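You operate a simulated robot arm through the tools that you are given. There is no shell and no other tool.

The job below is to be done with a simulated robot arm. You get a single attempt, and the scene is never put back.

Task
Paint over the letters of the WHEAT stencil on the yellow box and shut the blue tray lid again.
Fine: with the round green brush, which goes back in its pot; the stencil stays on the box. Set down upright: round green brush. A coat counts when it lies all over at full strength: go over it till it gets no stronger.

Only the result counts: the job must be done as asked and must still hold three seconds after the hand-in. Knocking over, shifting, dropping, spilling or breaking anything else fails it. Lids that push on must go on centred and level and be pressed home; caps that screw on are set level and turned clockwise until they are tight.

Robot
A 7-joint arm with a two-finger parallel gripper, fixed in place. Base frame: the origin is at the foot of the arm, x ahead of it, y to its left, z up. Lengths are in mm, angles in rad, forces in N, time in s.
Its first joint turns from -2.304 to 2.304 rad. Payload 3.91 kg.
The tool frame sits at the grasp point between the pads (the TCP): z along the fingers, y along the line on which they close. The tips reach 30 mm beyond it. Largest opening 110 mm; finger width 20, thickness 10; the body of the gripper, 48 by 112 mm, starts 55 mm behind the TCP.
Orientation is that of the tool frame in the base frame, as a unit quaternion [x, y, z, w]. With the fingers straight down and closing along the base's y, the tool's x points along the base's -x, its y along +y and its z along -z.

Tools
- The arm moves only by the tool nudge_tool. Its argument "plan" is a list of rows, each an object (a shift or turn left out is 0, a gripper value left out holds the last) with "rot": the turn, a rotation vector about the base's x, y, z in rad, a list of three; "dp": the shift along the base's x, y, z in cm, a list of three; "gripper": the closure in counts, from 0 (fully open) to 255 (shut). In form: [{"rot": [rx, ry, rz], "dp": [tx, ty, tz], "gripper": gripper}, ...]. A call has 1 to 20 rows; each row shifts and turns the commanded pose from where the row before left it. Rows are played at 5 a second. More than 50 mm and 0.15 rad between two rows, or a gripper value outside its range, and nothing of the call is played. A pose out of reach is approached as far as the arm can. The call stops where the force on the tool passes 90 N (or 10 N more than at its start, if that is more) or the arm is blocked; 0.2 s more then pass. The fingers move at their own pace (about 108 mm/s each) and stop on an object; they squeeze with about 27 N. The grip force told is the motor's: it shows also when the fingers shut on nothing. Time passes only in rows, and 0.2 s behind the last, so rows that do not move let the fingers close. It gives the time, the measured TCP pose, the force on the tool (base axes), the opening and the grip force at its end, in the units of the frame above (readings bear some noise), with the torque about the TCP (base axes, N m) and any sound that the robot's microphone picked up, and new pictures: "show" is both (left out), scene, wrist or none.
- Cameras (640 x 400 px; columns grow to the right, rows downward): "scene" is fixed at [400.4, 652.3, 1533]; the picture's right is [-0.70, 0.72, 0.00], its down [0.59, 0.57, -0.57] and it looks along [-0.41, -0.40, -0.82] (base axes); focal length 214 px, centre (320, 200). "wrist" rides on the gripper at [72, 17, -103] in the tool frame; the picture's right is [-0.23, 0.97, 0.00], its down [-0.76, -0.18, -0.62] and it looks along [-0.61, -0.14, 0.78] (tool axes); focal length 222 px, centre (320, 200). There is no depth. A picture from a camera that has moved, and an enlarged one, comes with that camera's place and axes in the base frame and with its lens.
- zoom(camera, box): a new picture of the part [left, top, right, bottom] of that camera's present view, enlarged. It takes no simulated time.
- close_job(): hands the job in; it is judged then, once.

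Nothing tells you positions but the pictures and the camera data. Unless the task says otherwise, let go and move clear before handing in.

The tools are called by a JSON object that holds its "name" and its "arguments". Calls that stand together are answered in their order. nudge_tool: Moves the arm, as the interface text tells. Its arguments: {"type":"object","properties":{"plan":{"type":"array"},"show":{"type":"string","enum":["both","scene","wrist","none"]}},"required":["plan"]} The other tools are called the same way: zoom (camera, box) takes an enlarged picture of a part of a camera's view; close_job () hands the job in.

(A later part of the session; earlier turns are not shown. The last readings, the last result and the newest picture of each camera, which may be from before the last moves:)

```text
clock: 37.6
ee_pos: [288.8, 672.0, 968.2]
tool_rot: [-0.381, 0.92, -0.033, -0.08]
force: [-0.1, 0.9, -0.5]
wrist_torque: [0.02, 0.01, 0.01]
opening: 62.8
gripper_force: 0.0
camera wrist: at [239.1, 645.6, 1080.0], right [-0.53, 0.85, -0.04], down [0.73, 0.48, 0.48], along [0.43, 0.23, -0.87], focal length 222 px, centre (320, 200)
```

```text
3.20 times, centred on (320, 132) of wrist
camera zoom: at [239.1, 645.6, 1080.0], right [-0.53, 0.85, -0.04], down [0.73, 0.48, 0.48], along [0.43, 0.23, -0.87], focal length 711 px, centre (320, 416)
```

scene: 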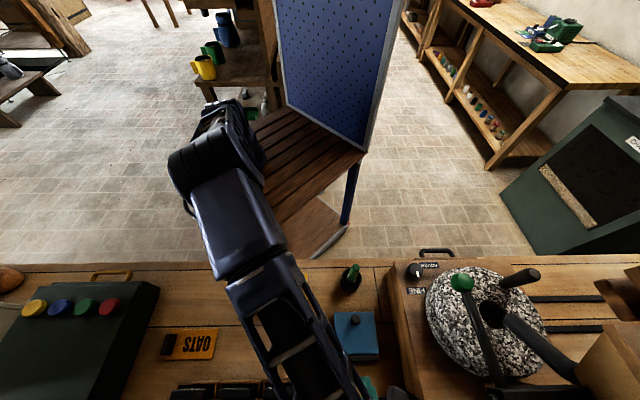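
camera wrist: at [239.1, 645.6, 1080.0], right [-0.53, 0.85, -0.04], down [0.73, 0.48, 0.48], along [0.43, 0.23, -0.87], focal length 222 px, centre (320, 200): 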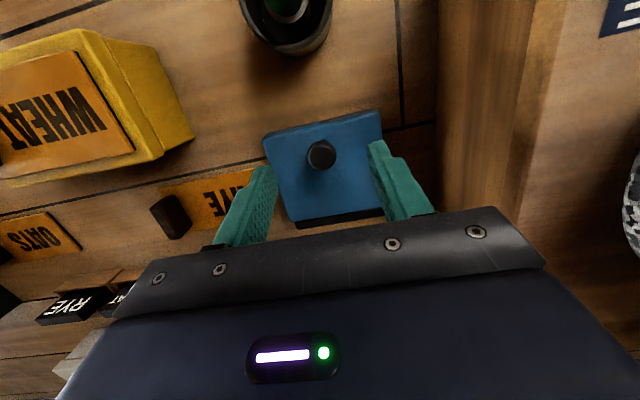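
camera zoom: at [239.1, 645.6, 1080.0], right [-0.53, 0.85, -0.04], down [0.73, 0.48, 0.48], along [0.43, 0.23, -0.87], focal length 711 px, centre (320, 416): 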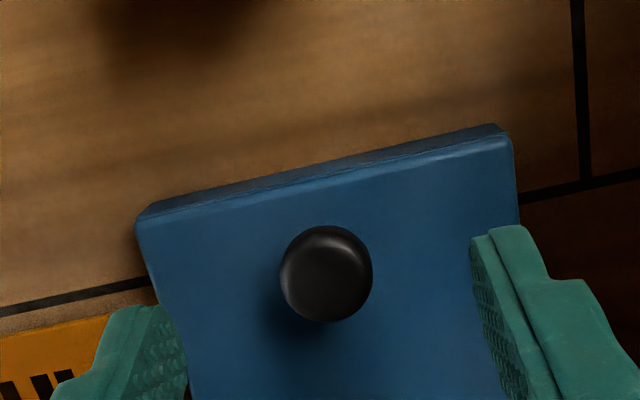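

{"name": "nudge_tool", "arguments": {"plan": [{"dp": [0.14, 0, -1.7]}, {"dp": [0, 0, -1.7]}, {"dp": [0, 0, -1.8]}, {}], "show": "wrist"}}

{"name": "zoom", "arguments": {"camera": "wrist", "box": [240, 110, 400, 210]}}

```text
clock: 38.6
ee_pos: [288.5, 672.0, 913.1]
tool_rot: [-0.381, 0.921, -0.033, -0.079]
force: [0.6, -0.2, -0.4]
wrist_torque: [0.03, 0.02, -0.04]
opening: 62.7
gripper_force: 0.0
camera wrist: at [239.5, 645.5, 1026.3], right [-0.53, 0.85, -0.04], down [0.73, 0.48, 0.48], along [0.43, 0.23, -0.87], focal length 222 px, centre (320, 200)
```

wrist: 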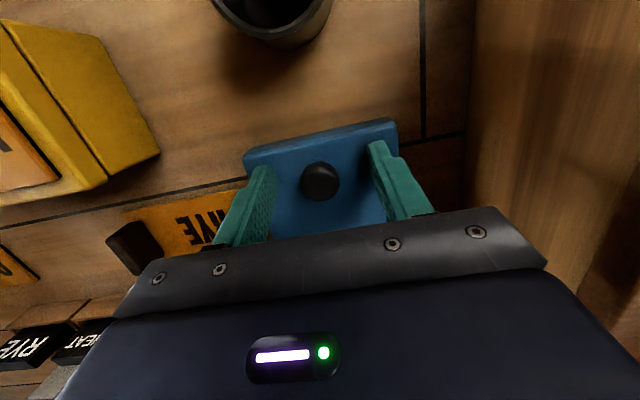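

```text
4.00 times, centred on (320, 160) of wrist
camera zoom: at [239.5, 645.5, 1026.3], right [-0.53, 0.85, -0.04], down [0.73, 0.48, 0.48], along [0.43, 0.23, -0.87], focal length 888 px, centre (320, 360)
```

zoom: 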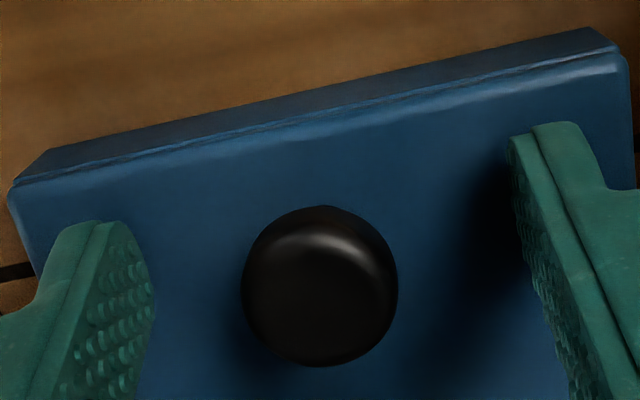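

The knob is well seated now. I'll close and start the swing.

{"name": "nudge_tool", "arguments": {"plan": [{"dp": [0.02, -0.02, 0], "gripper": 205}, {"gripper": 255}, {}, {"dp": [0.219, 0.219, 0.67], "rot": [-0.03702, 0.03702, 0]}, {"dp": [0.247, 0.247, 0.63], "rot": [-0.03702, 0.03702, 0]}, {"dp": [0.297, 0.297, 0.6], "rot": [-0.03702, 0.03702, 0]}, {"dp": [0.333, 0.317, 0.57], "rot": [-0.03702, 0.03702, 0]}], "show": "none"}}

{"name": "nudge_tool", "arguments": {"plan": [{"dp": [0.369, 0.353, 0.51], "rot": [-0.03702, 0.03702, 0]}, {"dp": [0.397, 0.381, 0.49], "rot": [-0.03702, 0.03702, 0]}, {"dp": [0.432, 0.416, 0.43], "rot": [-0.03702, 0.03702, 0]}, {"dp": [0.453, 0.437, 0.38], "rot": [-0.03702, 0.03702, 0]}], "show": "wrist"}}

{"name": "zoom", "arguments": {"camera": "wrist", "box": [220, 90, 420, 215]}}

```text
clock: 40.2
ee_pos: [299.7, 681.4, 938.6]
tool_rot: [-0.376, 0.907, -0.072, -0.177]
force: [-19.4, -7.2, -5.3]
wrist_torque: [-0.9, 1.08, -0.02]
opening: 22.9
gripper_force: 44.3
```

```text
clock: 41.2
ee_pos: [316.0, 698.3, 957.7]
tool_rot: [-0.366, 0.884, -0.11, -0.27]
force: [-27.4, -4.4, 11.6]
wrist_torque: [-0.78, 1.04, -0.13]
opening: 23.0
gripper_force: 44.4
camera wrist: at [303.2, 708.2, 1082.4], right [-0.56, 0.82, -0.13], down [0.82, 0.57, 0.09], along [0.15, -0.05, -0.99], focal length 222 px, centre (320, 200)
```

wrist: 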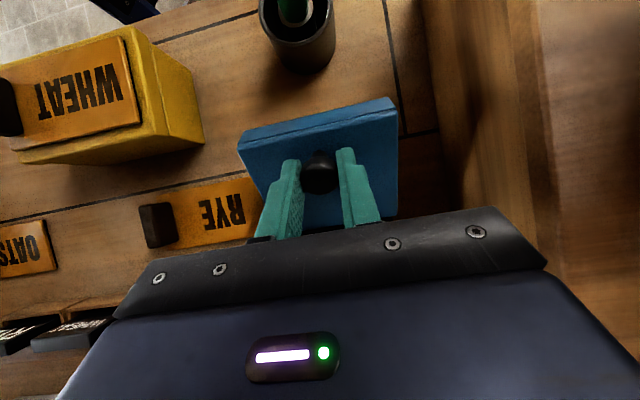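

```text
3.20 times, centred on (320, 152) of wrist
camera zoom: at [303.2, 708.2, 1082.4], right [-0.56, 0.82, -0.13], down [0.82, 0.57, 0.09], along [0.15, -0.05, -0.99], focal length 711 px, centre (320, 352)
```

zoom: 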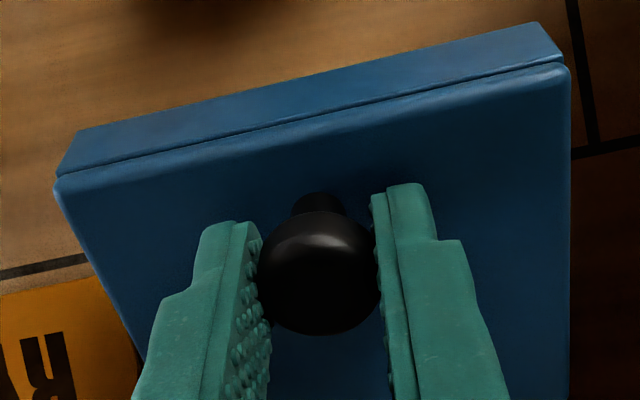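

The grip is solid; there's only a small lag and some side load, which I'll correct. Slow pulling lets the knob creep out of the pads, so I'll do the rest of the swing faster, in larger steps.

{"name": "nudge_tool", "arguments": {"plan": [{"dp": [0.94, 1.11, 0.95], "rot": [-0.074, 0.074, 0]}, {"dp": [1.23, 1.23, 0.48], "rot": [-0.0617, 0.0617, 0]}, {"dp": [1.195, 1.195, 0.22]}, {"dp": [1.135, 1.135, -0.08], "rot": [0.0494, -0.0494, 0]}, {"dp": [1.022, 1.022, -0.43], "rot": [0.074, -0.074, 0]}, {"dp": [0.898, 0.898, -0.77], "rot": [0.0864, -0.0864, 0]}], "show": "both"}}

{"name": "zoom", "arguments": {"camera": "wrist", "box": [220, 60, 420, 185]}}

{"name": "zoom", "arguments": {"camera": "scene", "box": [310, 290, 430, 390]}}

```text
clock: 42.6
ee_pos: [383.5, 764.5, 959.3]
tool_rot: [-0.37, 0.898, -0.092, -0.221]
force: [-0.2, 0.5, 0.0]
wrist_torque: [0.03, -0.03, 0.02]
opening: 0.0
gripper_force: 37.3
camera wrist: at [360.2, 764.1, 1082.9], right [-0.55, 0.83, -0.11], down [0.81, 0.56, 0.2], along [0.22, 0.02, -0.97], focal length 222 px, centre (320, 200)
```

scene: 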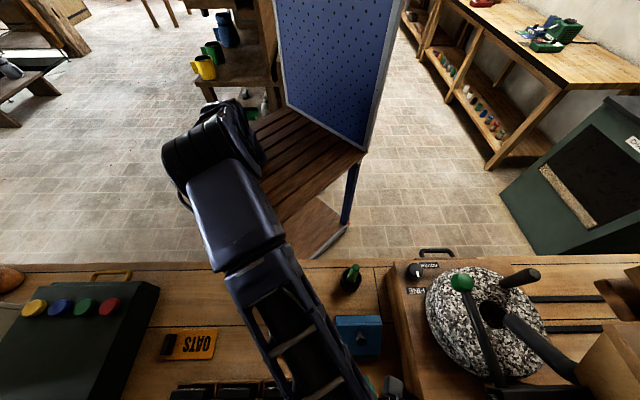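
wrist: 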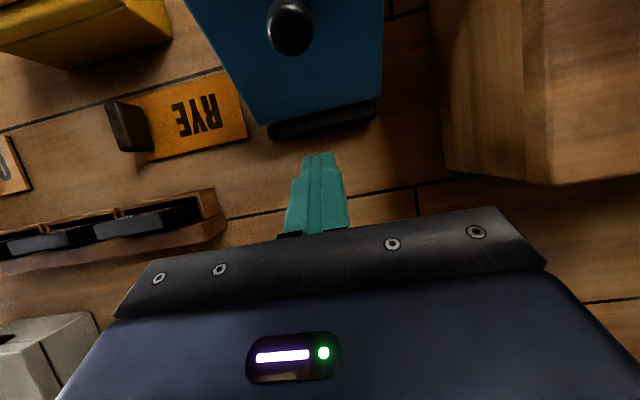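

```text
3.20 times, centred on (320, 122) of wrist
camera zoom: at [360.2, 764.1, 1082.9], right [-0.55, 0.83, -0.11], down [0.81, 0.56, 0.2], along [0.22, 0.02, -0.97], focal length 711 px, centre (320, 448)
```

zoom: 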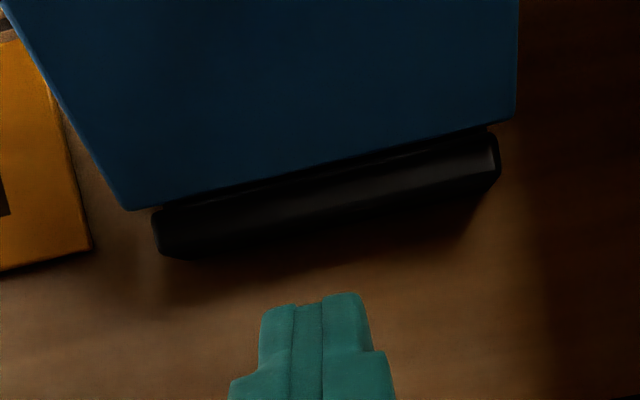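

```text
4.00 times, centred on (370, 340) of scene
camera zoom: at [400.4, 652.3, 1533.0], right [-0.7, 0.72, 0.0], down [0.59, 0.57, -0.57], along [-0.41, -0.4, -0.82], focal length 858 px, centre (120, -360)
```

zoom: 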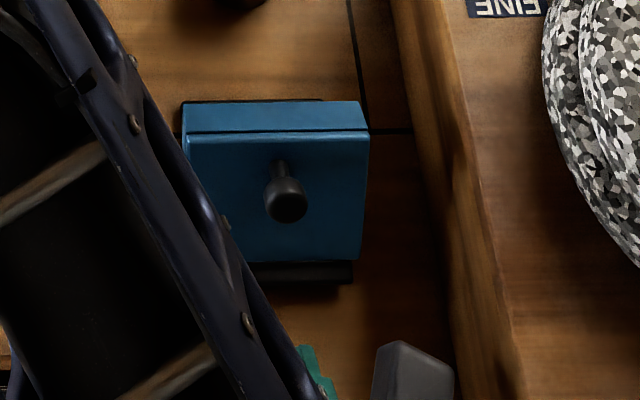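

The pinch slipped near vertical again. Fast or slow, it fails because the gripper pivots on the knob late in the swing. A better way is to start leaning toward the robot and turn rigidly with the lid, which needs the tool flipped 180° so the camera clears the brush. I'll go to a clear spot and try that.

{"name": "nudge_tool", "arguments": {"plan": [{"dp": [0, 0, 4], "gripper": 110}, {"dp": [0, 0, 4]}, {"dp": [-1.34, -3.61, 2], "rot": [0.0855, -0.0855, 0]}, {"dp": [-1.34, -3.61, 2], "rot": [0.0855, -0.0855, 0]}, {"dp": [-1.34, -3.61, 2], "rot": [0.0855, -0.0855, 0]}, {"dp": [-1.34, -3.61, 2], "rot": [0.0855, -0.0855, 0]}, {}], "show": "scene"}}

{"name": "zoom", "arguments": {"camera": "scene", "box": [325, 300, 385, 370]}}

```text
clock: 44.2
ee_pos: [330.0, 619.4, 1119.0]
tool_rot: [-0.382, 0.924, 0.0, -0.001]
force: [1.1, 0.8, -1.5]
wrist_torque: [0.0, 0.03, -0.01]
opening: 62.8
gripper_force: 0.0
```

scene: 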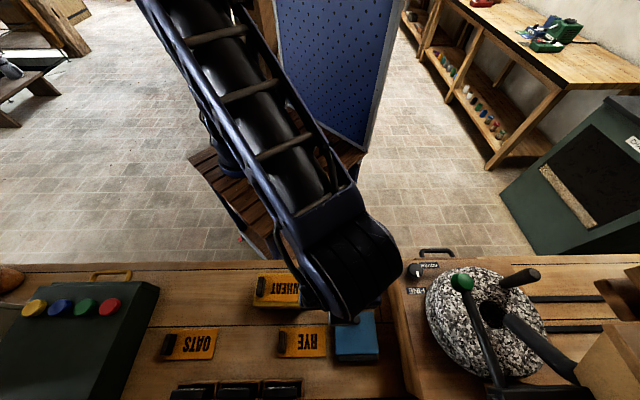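

```text
5.71 times, centred on (355, 335) of scene
camera zoom: at [400.4, 652.3, 1533.0], right [-0.7, 0.72, 0.0], down [0.59, 0.57, -0.57], along [-0.41, -0.4, -0.82], focal length 1226 px, centre (120, -571)
```

zoom: 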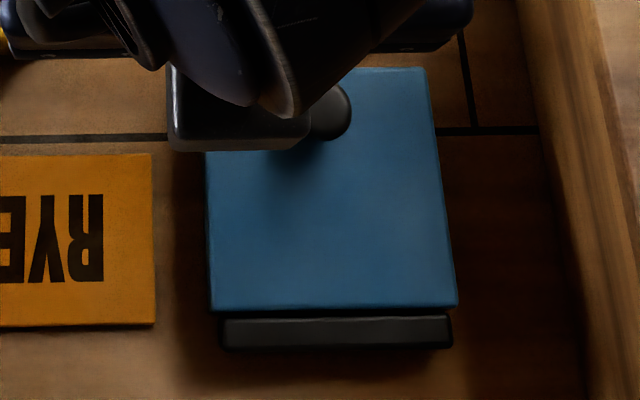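

The lid is closed and in place. I'll try turning the tool around the vertical by 180°, stepwise.

{"name": "nudge_tool", "arguments": {"plan": [{"rot": [0, 0, -0.149]}, {"rot": [0, 0, -0.149]}, {"rot": [0, 0, -0.149]}, {"rot": [0, 0, -0.149]}, {"rot": [0, 0, -0.149]}, {"rot": [0, 0, -0.149]}, {"rot": [0, 0, -0.149]}, {"rot": [0, 0, -0.149]}, {"rot": [0, 0, -0.149]}, {"rot": [0, 0, -0.149]}, {"rot": [0, 0, -0.0808]}], "show": "none"}}

```text
clock: 46.6
ee_pos: [327.2, 620.0, 1119.0]
tool_rot: [0.384, 0.923, 0.001, -0.002]
force: [0.0, 0.1, 0.8]
wrist_torque: [-0.01, -0.02, 0.01]
opening: 62.3
gripper_force: 0.0
```

{"name": "nudge_tool", "arguments": {"plan": [{"rot": [0, 0, -0.149]}, {"rot": [0, 0, -0.149]}, {"rot": [0, 0, -0.149]}, {"rot": [0, 0, -0.149]}, {"rot": [0, 0, -0.149]}, {"rot": [0, 0, -0.149]}, {"rot": [0, 0, -0.149]}, {"rot": [0, 0, -0.149]}, {"rot": [0, 0, -0.149]}, {"rot": [0, 0, -0.149]}, {"rot": [0, 0, -0.0808]}], "show": "both"}}

```text
clock: 49.0
ee_pos: [327.6, 619.8, 1121.0]
tool_rot: [0.924, 0.382, 0.002, -0.001]
force: [0.3, 0.3, 0.5]
wrist_torque: [0.05, 0.03, 0.02]
opening: 62.6
gripper_force: 0.1
camera wrist: at [390.6, 658.0, 1222.8], right [0.53, -0.85, 0.0], down [-0.67, -0.41, 0.62], along [-0.53, -0.33, -0.78], focal length 222 px, centre (320, 200)
```

scene: 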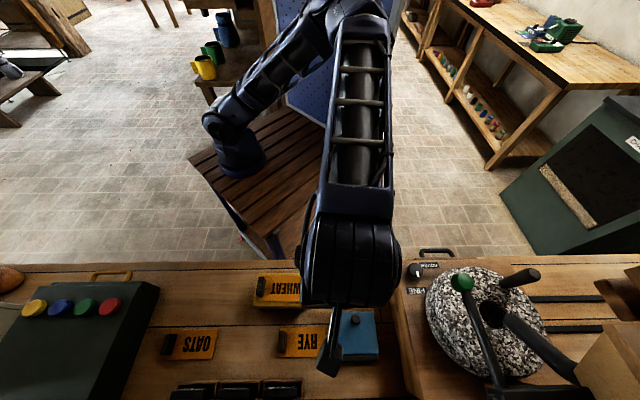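
wrist: 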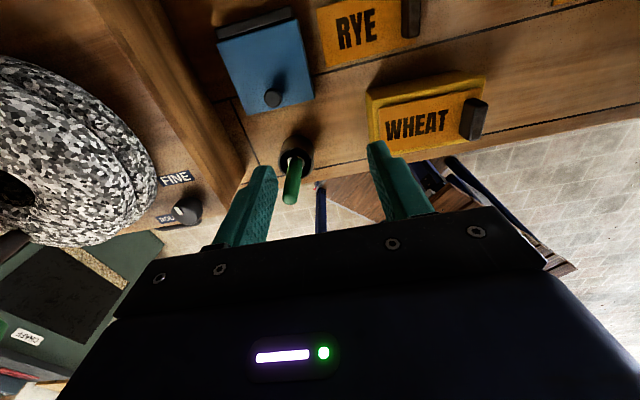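

The flip works. Now I'll lean about 27° toward the robot and hover over the knob; this clears the brush and lets the gripper turn rigidly with the lid.

{"name": "nudge_tool", "arguments": {"plan": [{"dp": [-1.04, 1.22, -2], "rot": [0.0833, -0.0833, 0]}, {"dp": [-1.04, 1.22, -2], "rot": [0.0833, -0.0833, 0]}, {"dp": [-1.04, 1.22, -2], "rot": [0.0833, -0.0833, 0]}, {"dp": [-1.04, 1.22, -2], "rot": [0.0833, -0.0833, 0]}, {"dp": [0, 0, -3]}, {"dp": [0, 0, -2.5]}, {}, {}], "show": "both"}}

{"name": "zoom", "arguments": {"camera": "wrist", "box": [220, 70, 420, 195]}}

```text
clock: 50.8
ee_pos: [305.1, 672.7, 976.3]
tool_rot: [0.898, 0.371, 0.217, -0.09]
force: [-0.5, 1.1, -0.5]
wrist_torque: [0.01, -0.01, 0.01]
opening: 62.6
gripper_force: 0.0
out of reach, approached as far as the arm can: row 3, 4
camera wrist: at [330.3, 673.0, 1101.0], right [0.54, -0.83, -0.1], down [-0.81, -0.55, 0.21], along [-0.23, -0.03, -0.97], focal length 222 px, centre (320, 200)
```

scene: 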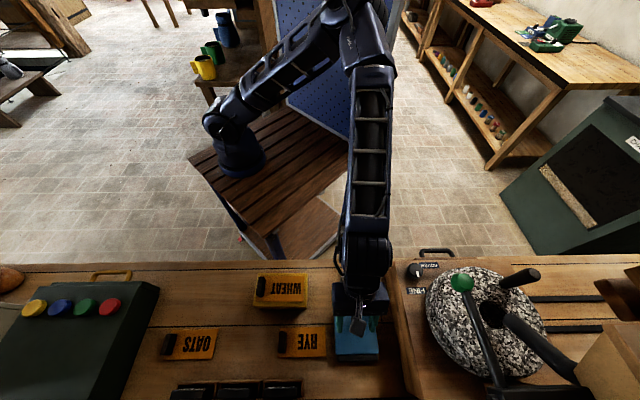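
wrist: 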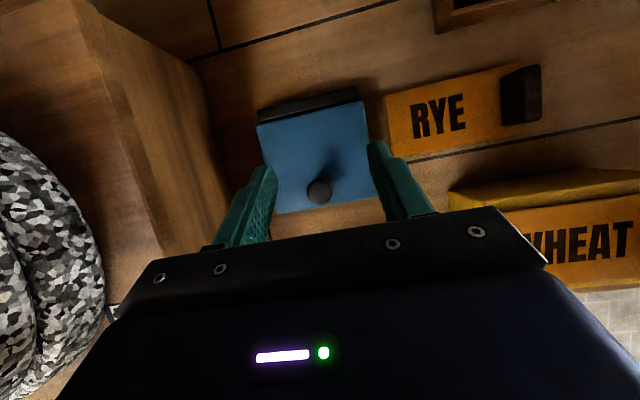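

```text
3.20 times, centred on (320, 132) of wrist
camera zoom: at [330.3, 673.0, 1101.0], right [0.54, -0.83, -0.1], down [-0.81, -0.55, 0.21], along [-0.23, -0.03, -0.97], focal length 711 px, centre (320, 416)
```

zoom: 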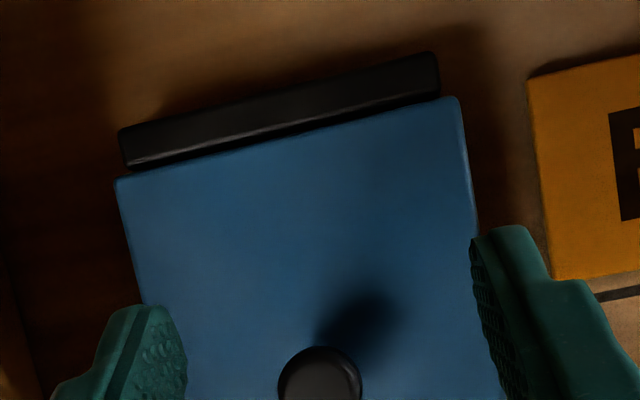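

{"name": "nudge_tool", "arguments": {"plan": [{"dp": [-1.0, -0.24, 0]}, {"dp": [-0.99, -0.23, 0]}, {"dp": [0, 0, -2]}, {"dp": [0, 0, -2]}, {}, {}], "show": "wrist"}}

{"name": "zoom", "arguments": {"camera": "wrist", "box": [240, 110, 400, 210]}}

```text
clock: 52.2
ee_pos: [286.3, 667.9, 938.2]
tool_rot: [0.898, 0.371, 0.217, -0.09]
force: [0.0, -0.6, -0.6]
wrist_torque: [0.02, 0.01, 0.02]
opening: 62.7
gripper_force: 0.0
camera wrist: at [310.4, 668.0, 1062.3], right [0.54, -0.83, -0.1], down [-0.81, -0.55, 0.21], along [-0.23, -0.03, -0.97], focal length 222 px, centre (320, 200)
```

wrist: 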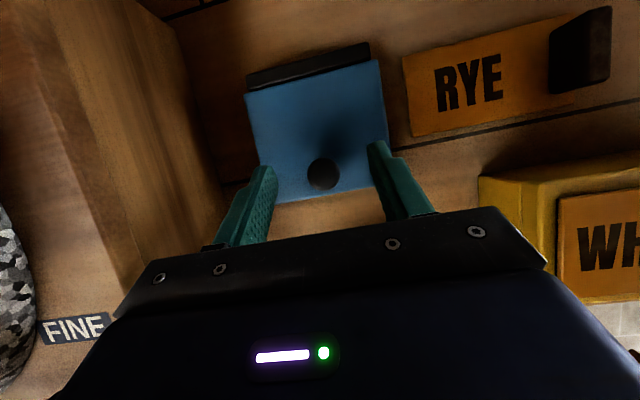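

```text
4.00 times, centred on (320, 160) of wrist
camera zoom: at [310.4, 668.0, 1062.3], right [0.54, -0.83, -0.1], down [-0.81, -0.55, 0.21], along [-0.23, -0.03, -0.97], focal length 888 px, centre (320, 360)
```

zoom: 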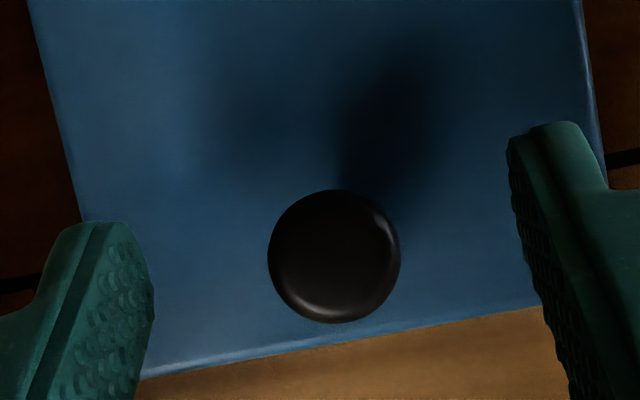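

{"name": "nudge_tool", "arguments": {"plan": [{"dp": [0, 0, -1.2]}, {"dp": [0, 0, -1.25]}, {}], "show": "none"}}

{"name": "zoom", "arguments": {"camera": "wrist", "box": [240, 110, 400, 210]}}

```text
clock: 53.0
ee_pos: [285.5, 666.8, 913.4]
tool_rot: [0.899, 0.371, 0.216, -0.09]
force: [-0.5, 0.0, -0.5]
wrist_torque: [-0.02, 0.01, 0.01]
opening: 62.6
gripper_force: 0.1
```

```text
4.00 times, centred on (320, 160) of wrist
camera zoom: at [309.5, 667.2, 1037.7], right [0.54, -0.83, -0.1], down [-0.81, -0.55, 0.21], along [-0.23, -0.03, -0.97], focal length 888 px, centre (320, 360)
```

zoom: 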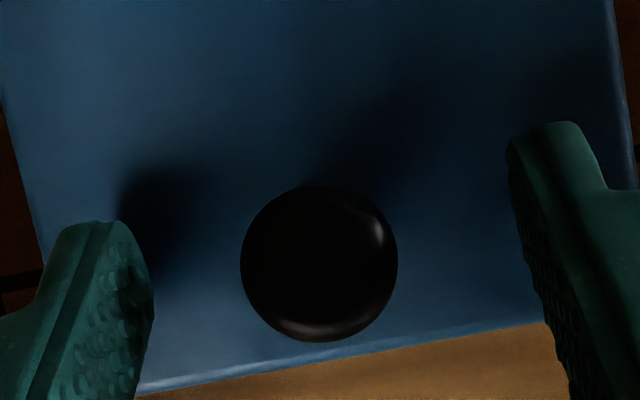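

No contact, and the knob is seated between the pads. I'll grip and rotate rigidly with the lid about the hinge.

{"name": "nudge_tool", "arguments": {"plan": [{"gripper": 205}, {"gripper": 255}, {}, {"dp": [0.354, 0.354, 1.06], "rot": [-0.09256, 0.09256, 0]}, {"dp": [0.453, 0.453, 0.98], "rot": [-0.09256, 0.09256, 0]}, {"dp": [0.544, 0.544, 0.89], "rot": [-0.09256, 0.09256, 0]}], "show": "wrist"}}

{"name": "zoom", "arguments": {"camera": "wrist", "box": [220, 70, 420, 195]}}

```text
clock: 54.4
ee_pos: [298.6, 681.3, 942.2]
tool_rot: [0.924, 0.381, 0.038, -0.016]
force: [1.2, -18.5, 18.0]
wrist_torque: [0.16, -0.52, 0.05]
opening: 22.8
gripper_force: 45.1
camera wrist: at [356.2, 713.7, 1050.7], right [0.53, -0.85, -0.02], down [-0.7, -0.45, 0.56], along [-0.48, -0.28, -0.83], focal length 222 px, centre (320, 200)
```

wrist: 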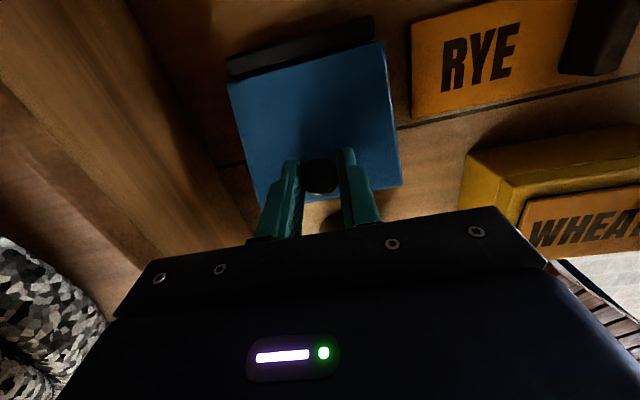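

```text
3.20 times, centred on (320, 132) of wrist
camera zoom: at [356.2, 713.7, 1050.7], right [0.53, -0.85, -0.02], down [-0.7, -0.45, 0.56], along [-0.48, -0.28, -0.83], focal length 711 px, centre (320, 416)
```

zoom: 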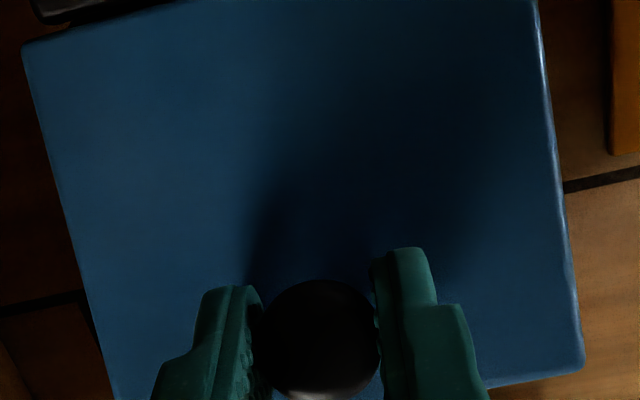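

The lid is following rigidly. The forces suggest the hinge is a few millimetres farther and higher than I'd used, so I'll correct that and continue.

{"name": "nudge_tool", "arguments": {"plan": [{"dp": [0.607, 0.467, 0.96], "rot": [-0.09256, 0.09256, 0]}, {"dp": [0.665, 0.665, 0.7], "rot": [-0.09256, 0.09256, 0]}, {"dp": [0.735, 0.735, 0.58], "rot": [-0.09256, 0.09256, 0]}], "show": "wrist"}}

{"name": "zoom", "arguments": {"camera": "wrist", "box": [220, 70, 420, 195]}}

```text
clock: 55.2
ee_pos: [318.7, 700.4, 963.8]
tool_rot: [0.913, 0.377, -0.142, 0.06]
force: [15.1, 13.9, -10.9]
wrist_torque: [0.88, -0.98, 0.05]
opening: 22.9
gripper_force: 44.9
camera wrist: at [402.0, 759.6, 1038.8], right [0.54, -0.84, 0.07], down [-0.5, -0.25, 0.83], along [-0.68, -0.48, -0.56], focal length 222 px, centre (320, 200)
```

wrist: 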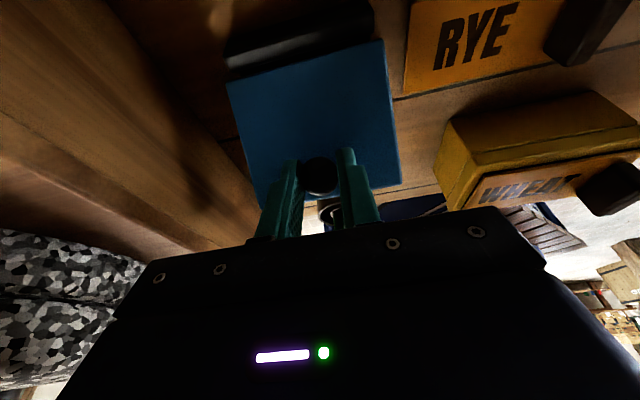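

```text
3.20 times, centred on (320, 132) of wrist
camera zoom: at [402.0, 759.6, 1038.8], right [0.54, -0.84, 0.07], down [-0.5, -0.25, 0.83], along [-0.68, -0.48, -0.56], focal length 711 px, centre (320, 416)
```

zoom: 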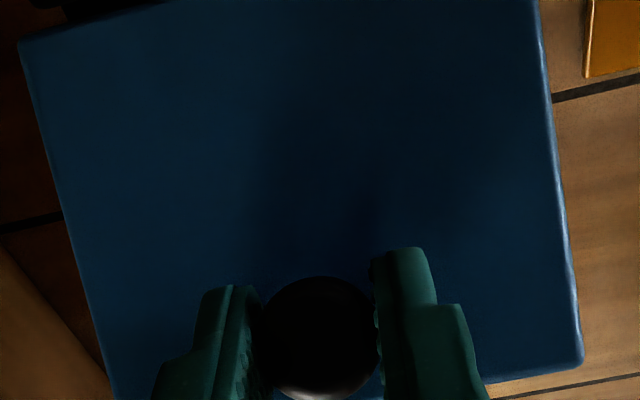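

{"name": "nudge_tool", "arguments": {"plan": [{"dp": [0.891, 0.891, 0.31], "rot": [-0.09256, 0.09256, 0]}, {"dp": [0.82, 0.82, 0.24], "rot": [-0.09256, 0.09256, 0]}, {"dp": [0.834, 0.834, 0.09], "rot": [-0.09256, 0.09256, 0]}], "show": "both"}}

{"name": "zoom", "arguments": {"camera": "wrist", "box": [220, 70, 420, 195]}}

{"name": "zoom", "arguments": {"camera": "scene", "box": [310, 290, 430, 390]}}

```text
clock: 55.9
ee_pos: [325.1, 706.9, 965.5]
tool_rot: [0.88, 0.379, -0.266, 0.105]
force: [-13.1, 25.5, -6.0]
wrist_torque: [0.6, -0.13, -0.21]
opening: 22.8
gripper_force: 44.6
out of reach, approached as far as the arm can: row 2, 3
stopped in row 3: the force on the tool passed its limit at 101 N (the readings are from after the stop); the commanded pose is now the measured one
camera wrist: at [418.9, 779.3, 1010.3], right [0.58, -0.81, 0.11], down [-0.32, -0.1, 0.94], along [-0.75, -0.58, -0.32], focal length 222 px, centre (320, 200)
```

scene: 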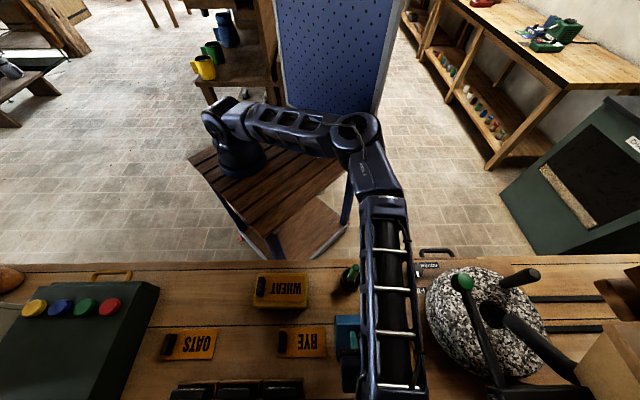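
wrist: 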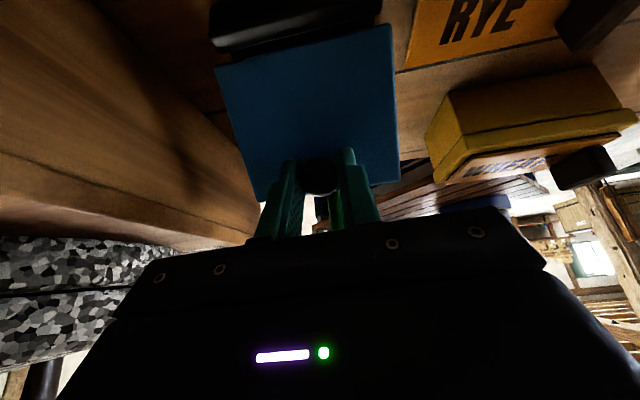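

```text
3.20 times, centred on (320, 132) of wrist
camera zoom: at [418.9, 779.3, 1010.3], right [0.58, -0.81, 0.11], down [-0.32, -0.1, 0.94], along [-0.75, -0.58, -0.32], focal length 711 px, centre (320, 416)
```

zoom: 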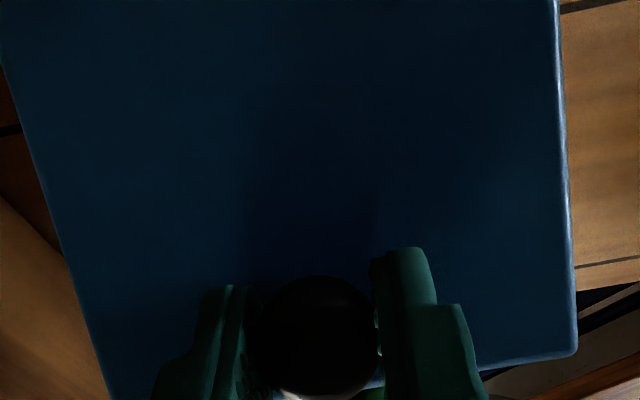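

```text
4.00 times, centred on (370, 340) of scene
camera zoom: at [400.4, 652.3, 1533.0], right [-0.7, 0.72, 0.0], down [0.59, 0.57, -0.57], along [-0.41, -0.4, -0.82], focal length 858 px, centre (120, -360)
```

zoom: 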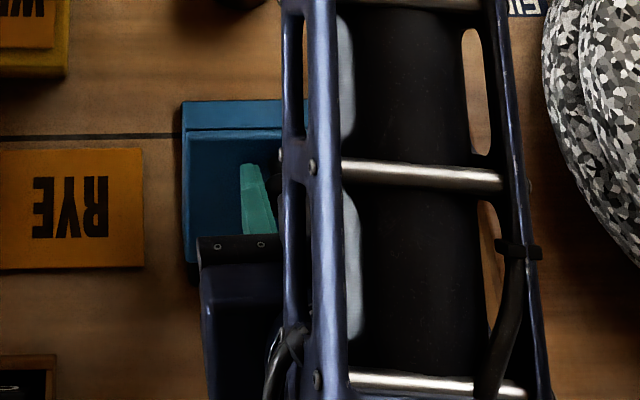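

The arm reached its limit in this flipped posture and the force spiked. I'll check the brush, tray and lid before doing anything else.

{"name": "zoom", "arguments": {"camera": "scene", "box": [325, 255, 385, 295]}}

{"name": "zoom", "arguments": {"camera": "scene", "box": [325, 300, 385, 370]}}

{"name": "zoom", "arguments": {"camera": "scene", "box": [320, 230, 540, 400]}}

```text
10.00 times, centred on (355, 275) of scene
camera zoom: at [400.4, 652.3, 1533.0], right [-0.7, 0.72, 0.0], down [0.59, 0.57, -0.57], along [-0.41, -0.4, -0.82], focal length 2145 px, centre (-30, -550)
```

zoom: 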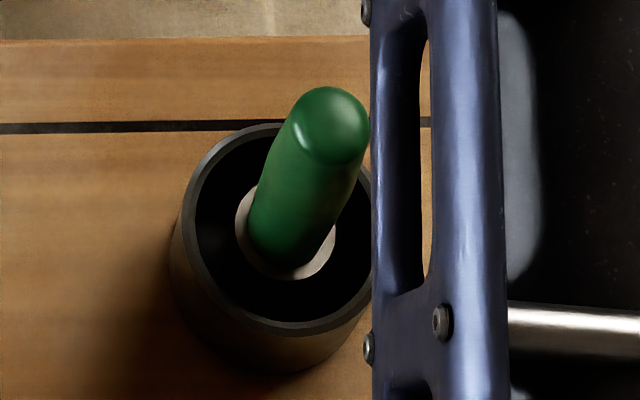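

```text
5.71 times, centred on (355, 335) of scene
camera zoom: at [400.4, 652.3, 1533.0], right [-0.7, 0.72, 0.0], down [0.59, 0.57, -0.57], along [-0.41, -0.4, -0.82], focal length 1226 px, centre (120, -571)
```

zoom: 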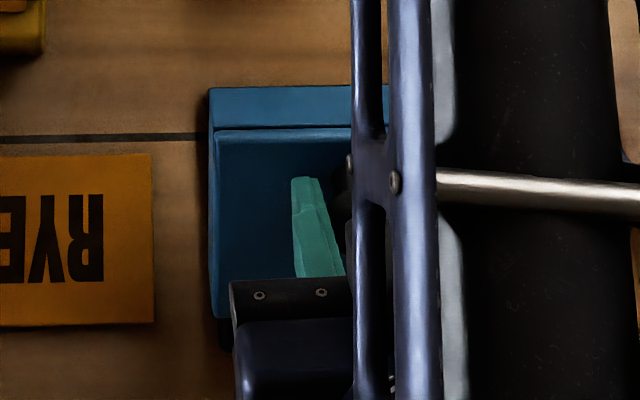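

```text
2.35 times, centred on (430, 315) of scene
camera zoom: at [400.4, 652.3, 1533.0], right [-0.7, 0.72, 0.0], down [0.59, 0.57, -0.57], along [-0.41, -0.4, -0.82], focal length 505 px, centre (61, -71)
```

zoom: 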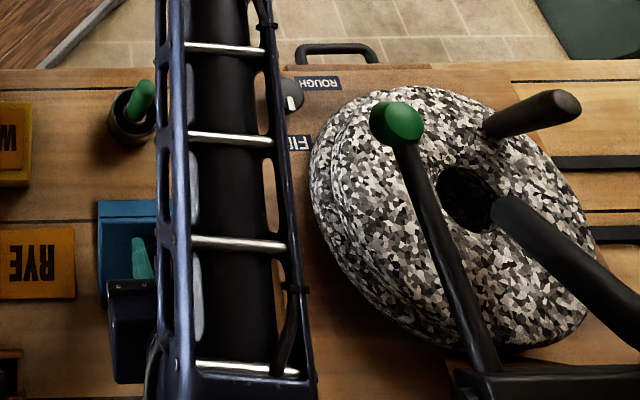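

Nothing was disturbed. I have a better plan: once clear, close the fingers and push the knob from its robot side with the gripper vertical, following the knob's arc until the lid tips over. This needs no friction grip. First I'll release here, let the lid settle shut, and rise.

{"name": "nudge_tool", "arguments": {"plan": [{"gripper": 110}, {}, {}], "show": "wrist"}}

{"name": "zoom", "arguments": {"camera": "wrist", "box": [220, 70, 420, 195]}}

```text
clock: 56.7
ee_pos: [327.8, 703.9, 965.8]
tool_rot: [0.88, 0.378, -0.267, 0.106]
force: [-0.3, -0.3, -0.5]
wrist_torque: [-0.01, 0.01, 0.01]
opening: 62.8
gripper_force: 0.1
camera wrist: at [421.7, 777.0, 1011.2], right [0.57, -0.81, 0.11], down [-0.32, -0.1, 0.94], along [-0.75, -0.57, -0.32], focal length 222 px, centre (320, 200)
```

wrist: 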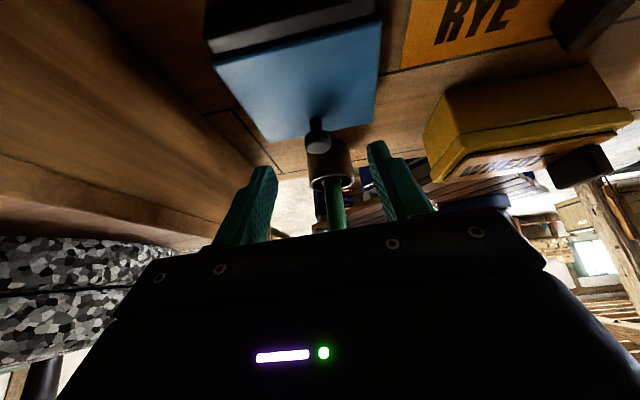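

```text
3.20 times, centred on (320, 132) of wrist
camera zoom: at [421.7, 777.0, 1011.2], right [0.57, -0.81, 0.11], down [-0.32, -0.1, 0.94], along [-0.75, -0.57, -0.32], focal length 711 px, centre (320, 416)
```

zoom: 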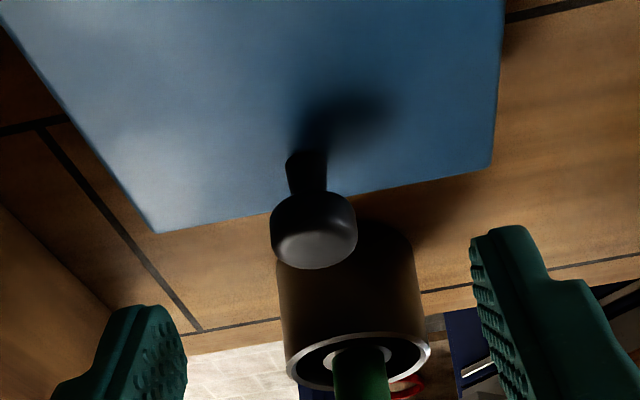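

I now have a clear side view of the knob: a stem with a rounded-cylinder cap, centred about 22 mm above the lid. I'll rise clear and straighten the tool.

{"name": "nudge_tool", "arguments": {"plan": [{"dp": [0, 0, 4]}, {"dp": [-1.13, -2.04, 3], "rot": [0.1024, -0.1024, 0]}, {"dp": [-1.13, -2.04, 3], "rot": [0.1024, -0.1024, 0]}, {"dp": [-1.13, -2.04, 3], "rot": [0.1024, -0.1024, 0]}, {"dp": [-1.13, -2.04, 2], "rot": [0.1024, -0.1024, 0]}, {}], "show": "scene"}}

```text
clock: 58.1
ee_pos: [283.0, 613.6, 1114.1]
tool_rot: [0.919, 0.395, 0.0, -0.001]
force: [0.6, 0.4, -0.1]
wrist_torque: [-0.01, -0.04, 0.0]
opening: 62.7
gripper_force: 0.0
out of reach, approached as far as the arm can: row 1
```

scene: 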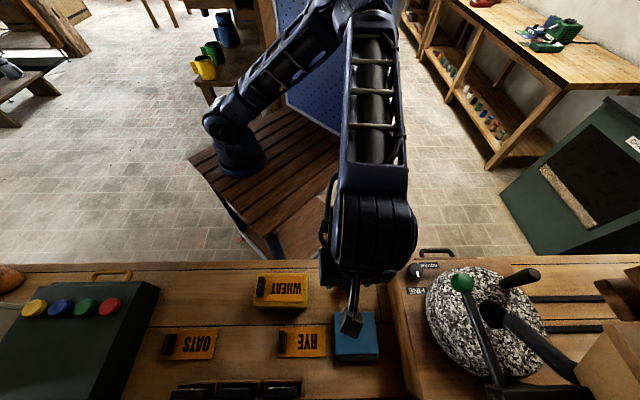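

{"name": "nudge_tool", "arguments": {"plan": [{"rot": [0, 0, 0.1404], "gripper": 255}, {"rot": [0, 0, 0.1404]}, {"rot": [0, 0, 0.1404]}, {"rot": [0, 0, 0.1404]}, {"rot": [0, 0, 0.1404]}, {"rot": [0, 0, 0.1404]}, {"rot": [0, 0, 0.1404]}, {"rot": [0, 0, 0.1404]}, {"rot": [0, 0, 0.1404]}, {"rot": [0, 0, 0.1404]}, {"rot": [0, 0, 0.1404]}, {}], "show": "both"}}

```text
clock: 60.7
ee_pos: [284.2, 614.9, 1114.0]
tool_rot: [0.381, 0.925, -0.001, 0.001]
force: [-0.4, -0.6, 0.1]
wrist_torque: [-0.01, 0.02, 0.01]
opening: 0.0
gripper_force: 27.2
camera wrist: at [244.8, 677.5, 1215.6], right [0.85, 0.53, 0.0], down [0.41, -0.66, 0.62], along [0.33, -0.53, -0.78], focal length 222 px, centre (320, 200)
```

scene: 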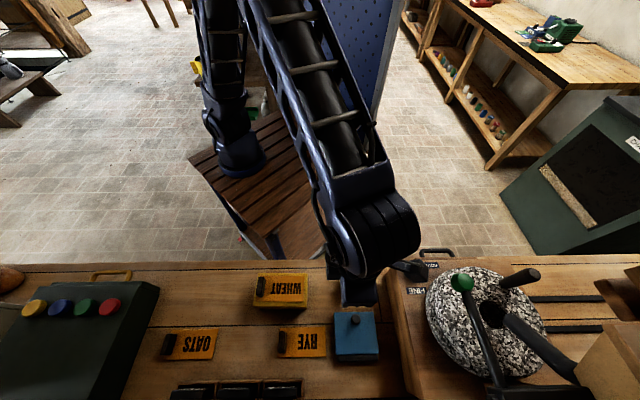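
wrist: 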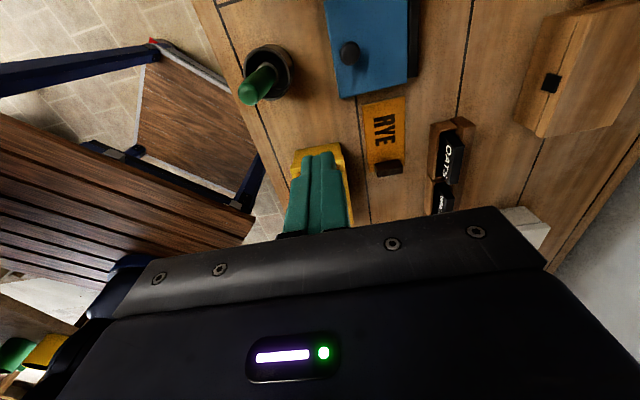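

Fingers are closed and the tool is turned so the camera sits beside the work. I'll go down in front of the knob, on the robot side.

{"name": "nudge_tool", "arguments": {"plan": [{"dp": [0.37, 0.43, -3.5]}, {"dp": [0.37, 0.43, -3.5]}, {"dp": [0.38, 0.43, -3.4]}, {"dp": [-1.25, 1.25, 0]}, {"dp": [-1.26, 1.26, 0]}, {}, {}], "show": "both"}}

{"name": "zoom", "arguments": {"camera": "wrist", "box": [220, 40, 440, 180]}}

```text
clock: 62.3
ee_pos: [269.6, 652.0, 1009.9]
tool_rot: [0.383, 0.924, -0.001, 0.001]
force: [0.5, 0.0, 0.5]
wrist_torque: [-0.01, -0.04, 0.0]
opening: 0.1
gripper_force: 27.3
camera wrist: at [230.7, 715.9, 1111.0], right [0.85, 0.53, 0.0], down [0.41, -0.66, 0.62], along [0.33, -0.53, -0.78], focal length 222 px, centre (320, 200)
```

scene: 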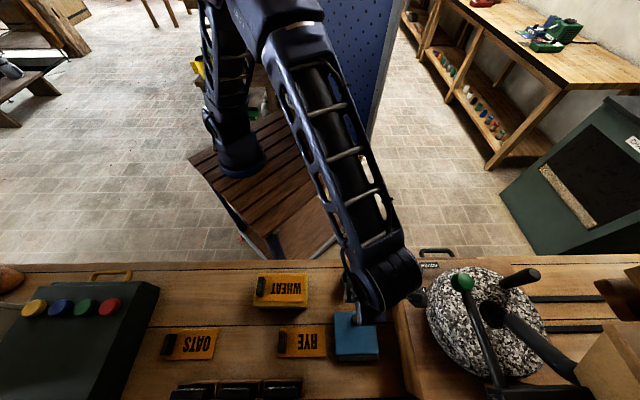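
wrist: 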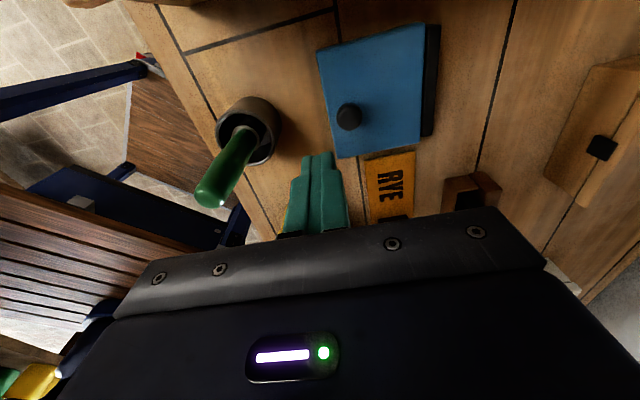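

```text
2.86 times, centred on (330, 110) of wrist
camera zoom: at [230.7, 715.9, 1111.0], right [0.85, 0.53, 0.0], down [0.41, -0.66, 0.62], along [0.33, -0.53, -0.78], focal length 635 px, centre (291, 457)
```

zoom: 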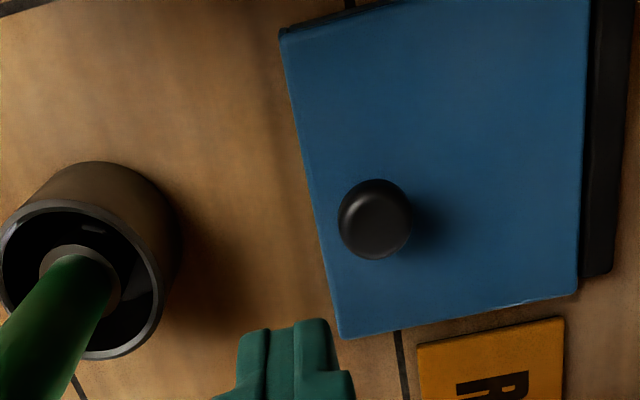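

The knob is right ahead of the fingertips. I'll lower beside it and then push gently toward the hinge.

{"name": "nudge_tool", "arguments": {"plan": [{"dp": [0.07, -0.07, -2.6]}, {"dp": [0, 0, -2.6]}, {"dp": [0, 0, -2.6]}, {}, {}], "show": "wrist"}}

{"name": "zoom", "arguments": {"camera": "wrist", "box": [220, 80, 420, 205]}}

```text
clock: 63.5
ee_pos: [272.4, 652.3, 930.8]
tool_rot: [0.383, 0.924, -0.001, 0.001]
force: [0.7, 0.9, 0.3]
wrist_torque: [0.0, -0.02, -0.01]
opening: 0.0
gripper_force: 27.4
camera wrist: at [232.0, 716.0, 1033.0], right [0.85, 0.53, 0.0], down [0.41, -0.66, 0.62], along [0.33, -0.53, -0.78], focal length 222 px, centre (320, 200)
```

wrist: 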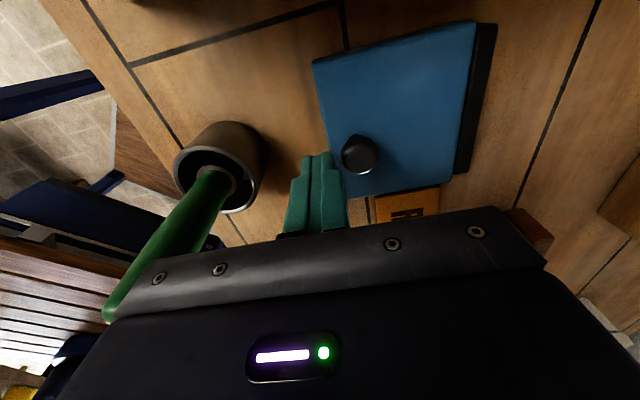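

```text
3.20 times, centred on (320, 142) of wrist
camera zoom: at [232.0, 716.0, 1033.0], right [0.85, 0.53, 0.0], down [0.41, -0.66, 0.62], along [0.33, -0.53, -0.78], focal length 711 px, centre (320, 384)
```

zoom: 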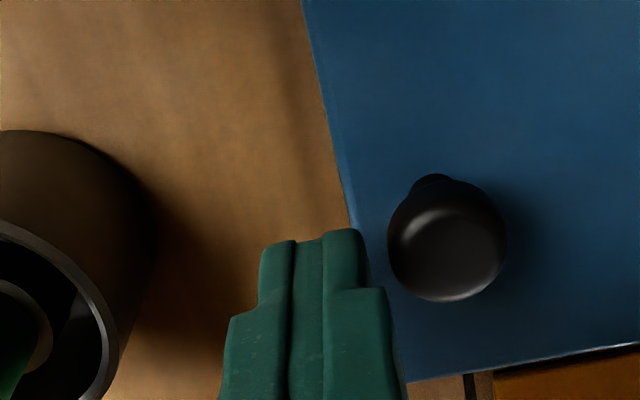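

About 4 mm of gap to the knob. I'm starting the push now: first into contact, then up along the arc to about 20°.

{"name": "nudge_tool", "arguments": {"plan": [{"dp": [0.389, 0.389, 0.2]}, {"dp": [0.325, 0.325, 1.12]}, {"dp": [0.247, 0.247, 0.7]}, {"dp": [0.29, 0.29, 0.65]}], "show": "wrist"}}

{"name": "zoom", "arguments": {"camera": "wrist", "box": [220, 80, 420, 205]}}

```text
clock: 64.5
ee_pos: [282.8, 665.7, 958.0]
tool_rot: [0.383, 0.924, -0.001, 0.0]
force: [0.0, 0.1, -0.9]
wrist_torque: [0.0, 0.0, 0.04]
opening: 0.2
gripper_force: 27.1
camera wrist: at [244.0, 727.6, 1060.3], right [0.85, 0.53, 0.0], down [0.41, -0.66, 0.63], along [0.33, -0.53, -0.78], focal length 222 px, centre (320, 200)
```

wrist: 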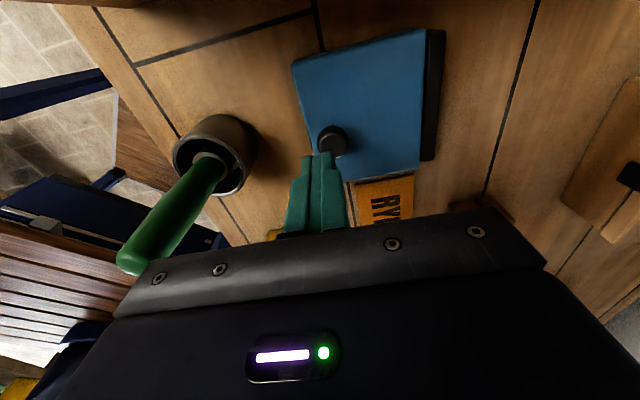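

```text
3.20 times, centred on (320, 142) of wrist
camera zoom: at [244.0, 727.6, 1060.3], right [0.85, 0.53, 0.0], down [0.41, -0.66, 0.63], along [0.33, -0.53, -0.78], focal length 711 px, centre (320, 384)
```

zoom: 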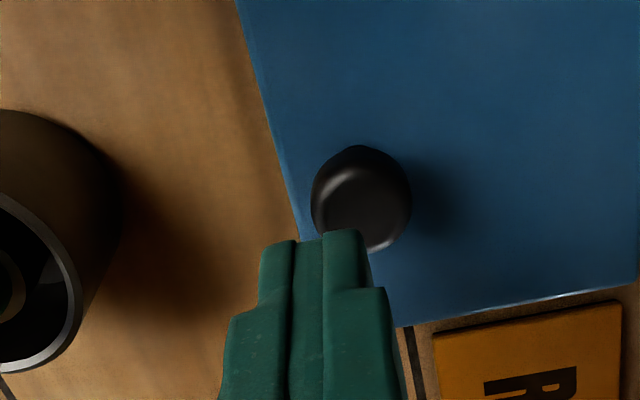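

The finger rose too early and slid over the knob; the lid is still shut. I'll go back, start lower, and push further in before lifting.

{"name": "nudge_tool", "arguments": {"plan": [{"dp": [-1.24, -1.24, 0]}, {"dp": [0, 0, -3.5]}, {}], "show": "none"}}

{"name": "nudge_tool", "arguments": {"plan": [{"dp": [0.35, 0.35, 0]}, {"dp": [0.17, 0.17, 0.3]}, {"dp": [0.1, 0.1, 0.3]}], "show": "wrist"}}

{"name": "zoom", "arguments": {"camera": "wrist", "box": [220, 80, 420, 205]}}

```text
clock: 65.3
ee_pos: [270.4, 651.8, 923.2]
tool_rot: [0.383, 0.924, -0.001, 0.001]
force: [0.5, 0.0, 0.4]
wrist_torque: [0.0, 0.03, 0.04]
opening: 0.0
gripper_force: 27.0
```

```text
clock: 66.1
ee_pos: [276.3, 657.4, 928.7]
tool_rot: [0.383, 0.924, -0.002, 0.0]
force: [-7.3, -11.7, 2.6]
wrist_torque: [-0.25, 0.2, -0.01]
opening: 0.1
gripper_force: 26.6
camera wrist: at [237.4, 720.5, 1031.2], right [0.85, 0.53, 0.0], down [0.41, -0.66, 0.63], along [0.33, -0.53, -0.78], focal length 222 px, centre (320, 200)
```

wrist: 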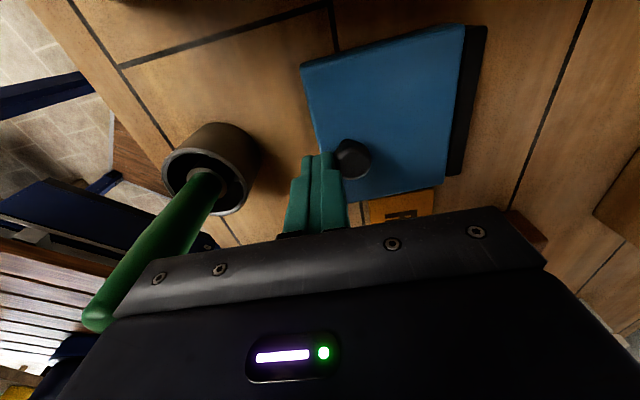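

```text
3.20 times, centred on (320, 142) of wrist
camera zoom: at [237.4, 720.5, 1031.2], right [0.85, 0.53, 0.0], down [0.41, -0.66, 0.63], along [0.33, -0.53, -0.78], focal length 711 px, centre (320, 384)
```

zoom: 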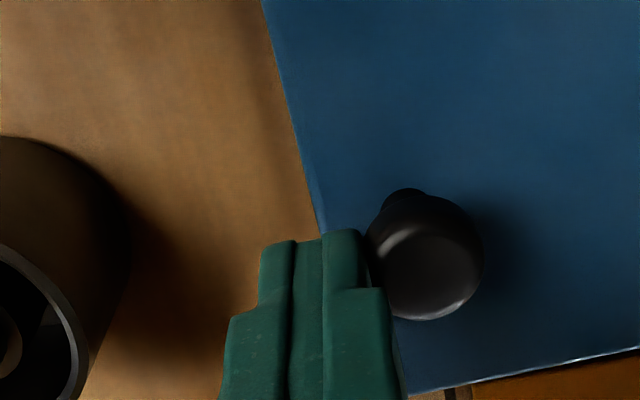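

{"name": "nudge_tool", "arguments": {"plan": [{"dp": [0.14, 0.14, 0.3]}, {"dp": [0.14, 0.14, 0.35]}], "show": "wrist"}}

{"name": "zoom", "arguments": {"camera": "wrist", "box": [220, 80, 420, 205]}}

```text
clock: 66.7
ee_pos: [278.2, 660.1, 935.9]
tool_rot: [0.383, 0.924, -0.003, 0.0]
force: [-20.0, -26.9, 11.7]
wrist_torque: [-0.58, 0.45, -0.01]
opening: 0.0
gripper_force: 27.4
camera wrist: at [239.2, 722.6, 1038.6], right [0.85, 0.53, 0.0], down [0.41, -0.66, 0.63], along [0.33, -0.53, -0.78], focal length 222 px, centre (320, 200)
```

wrist: 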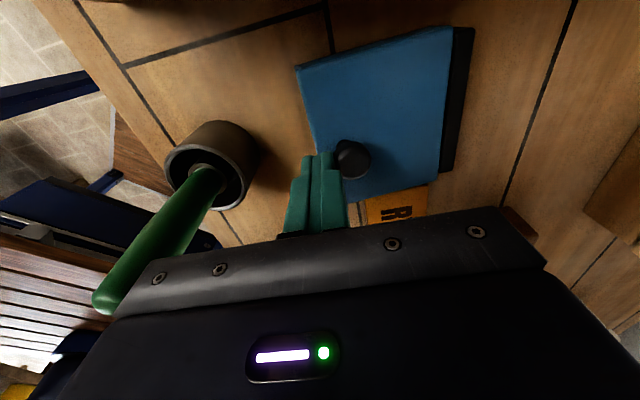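

```text
3.20 times, centred on (320, 142) of wrist
camera zoom: at [239.2, 722.6, 1038.6], right [0.85, 0.53, 0.0], down [0.41, -0.66, 0.63], along [0.33, -0.53, -0.78], focal length 711 px, centre (320, 384)
```

zoom: 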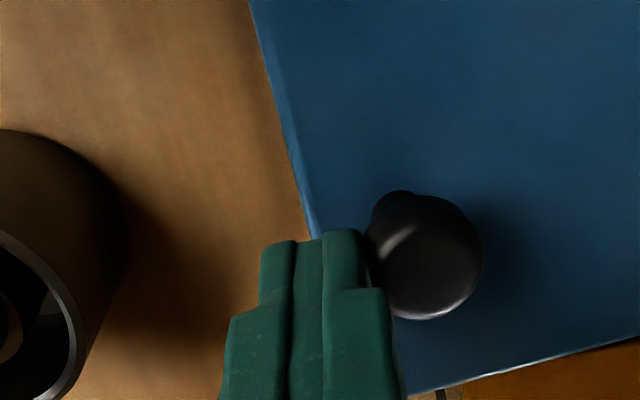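

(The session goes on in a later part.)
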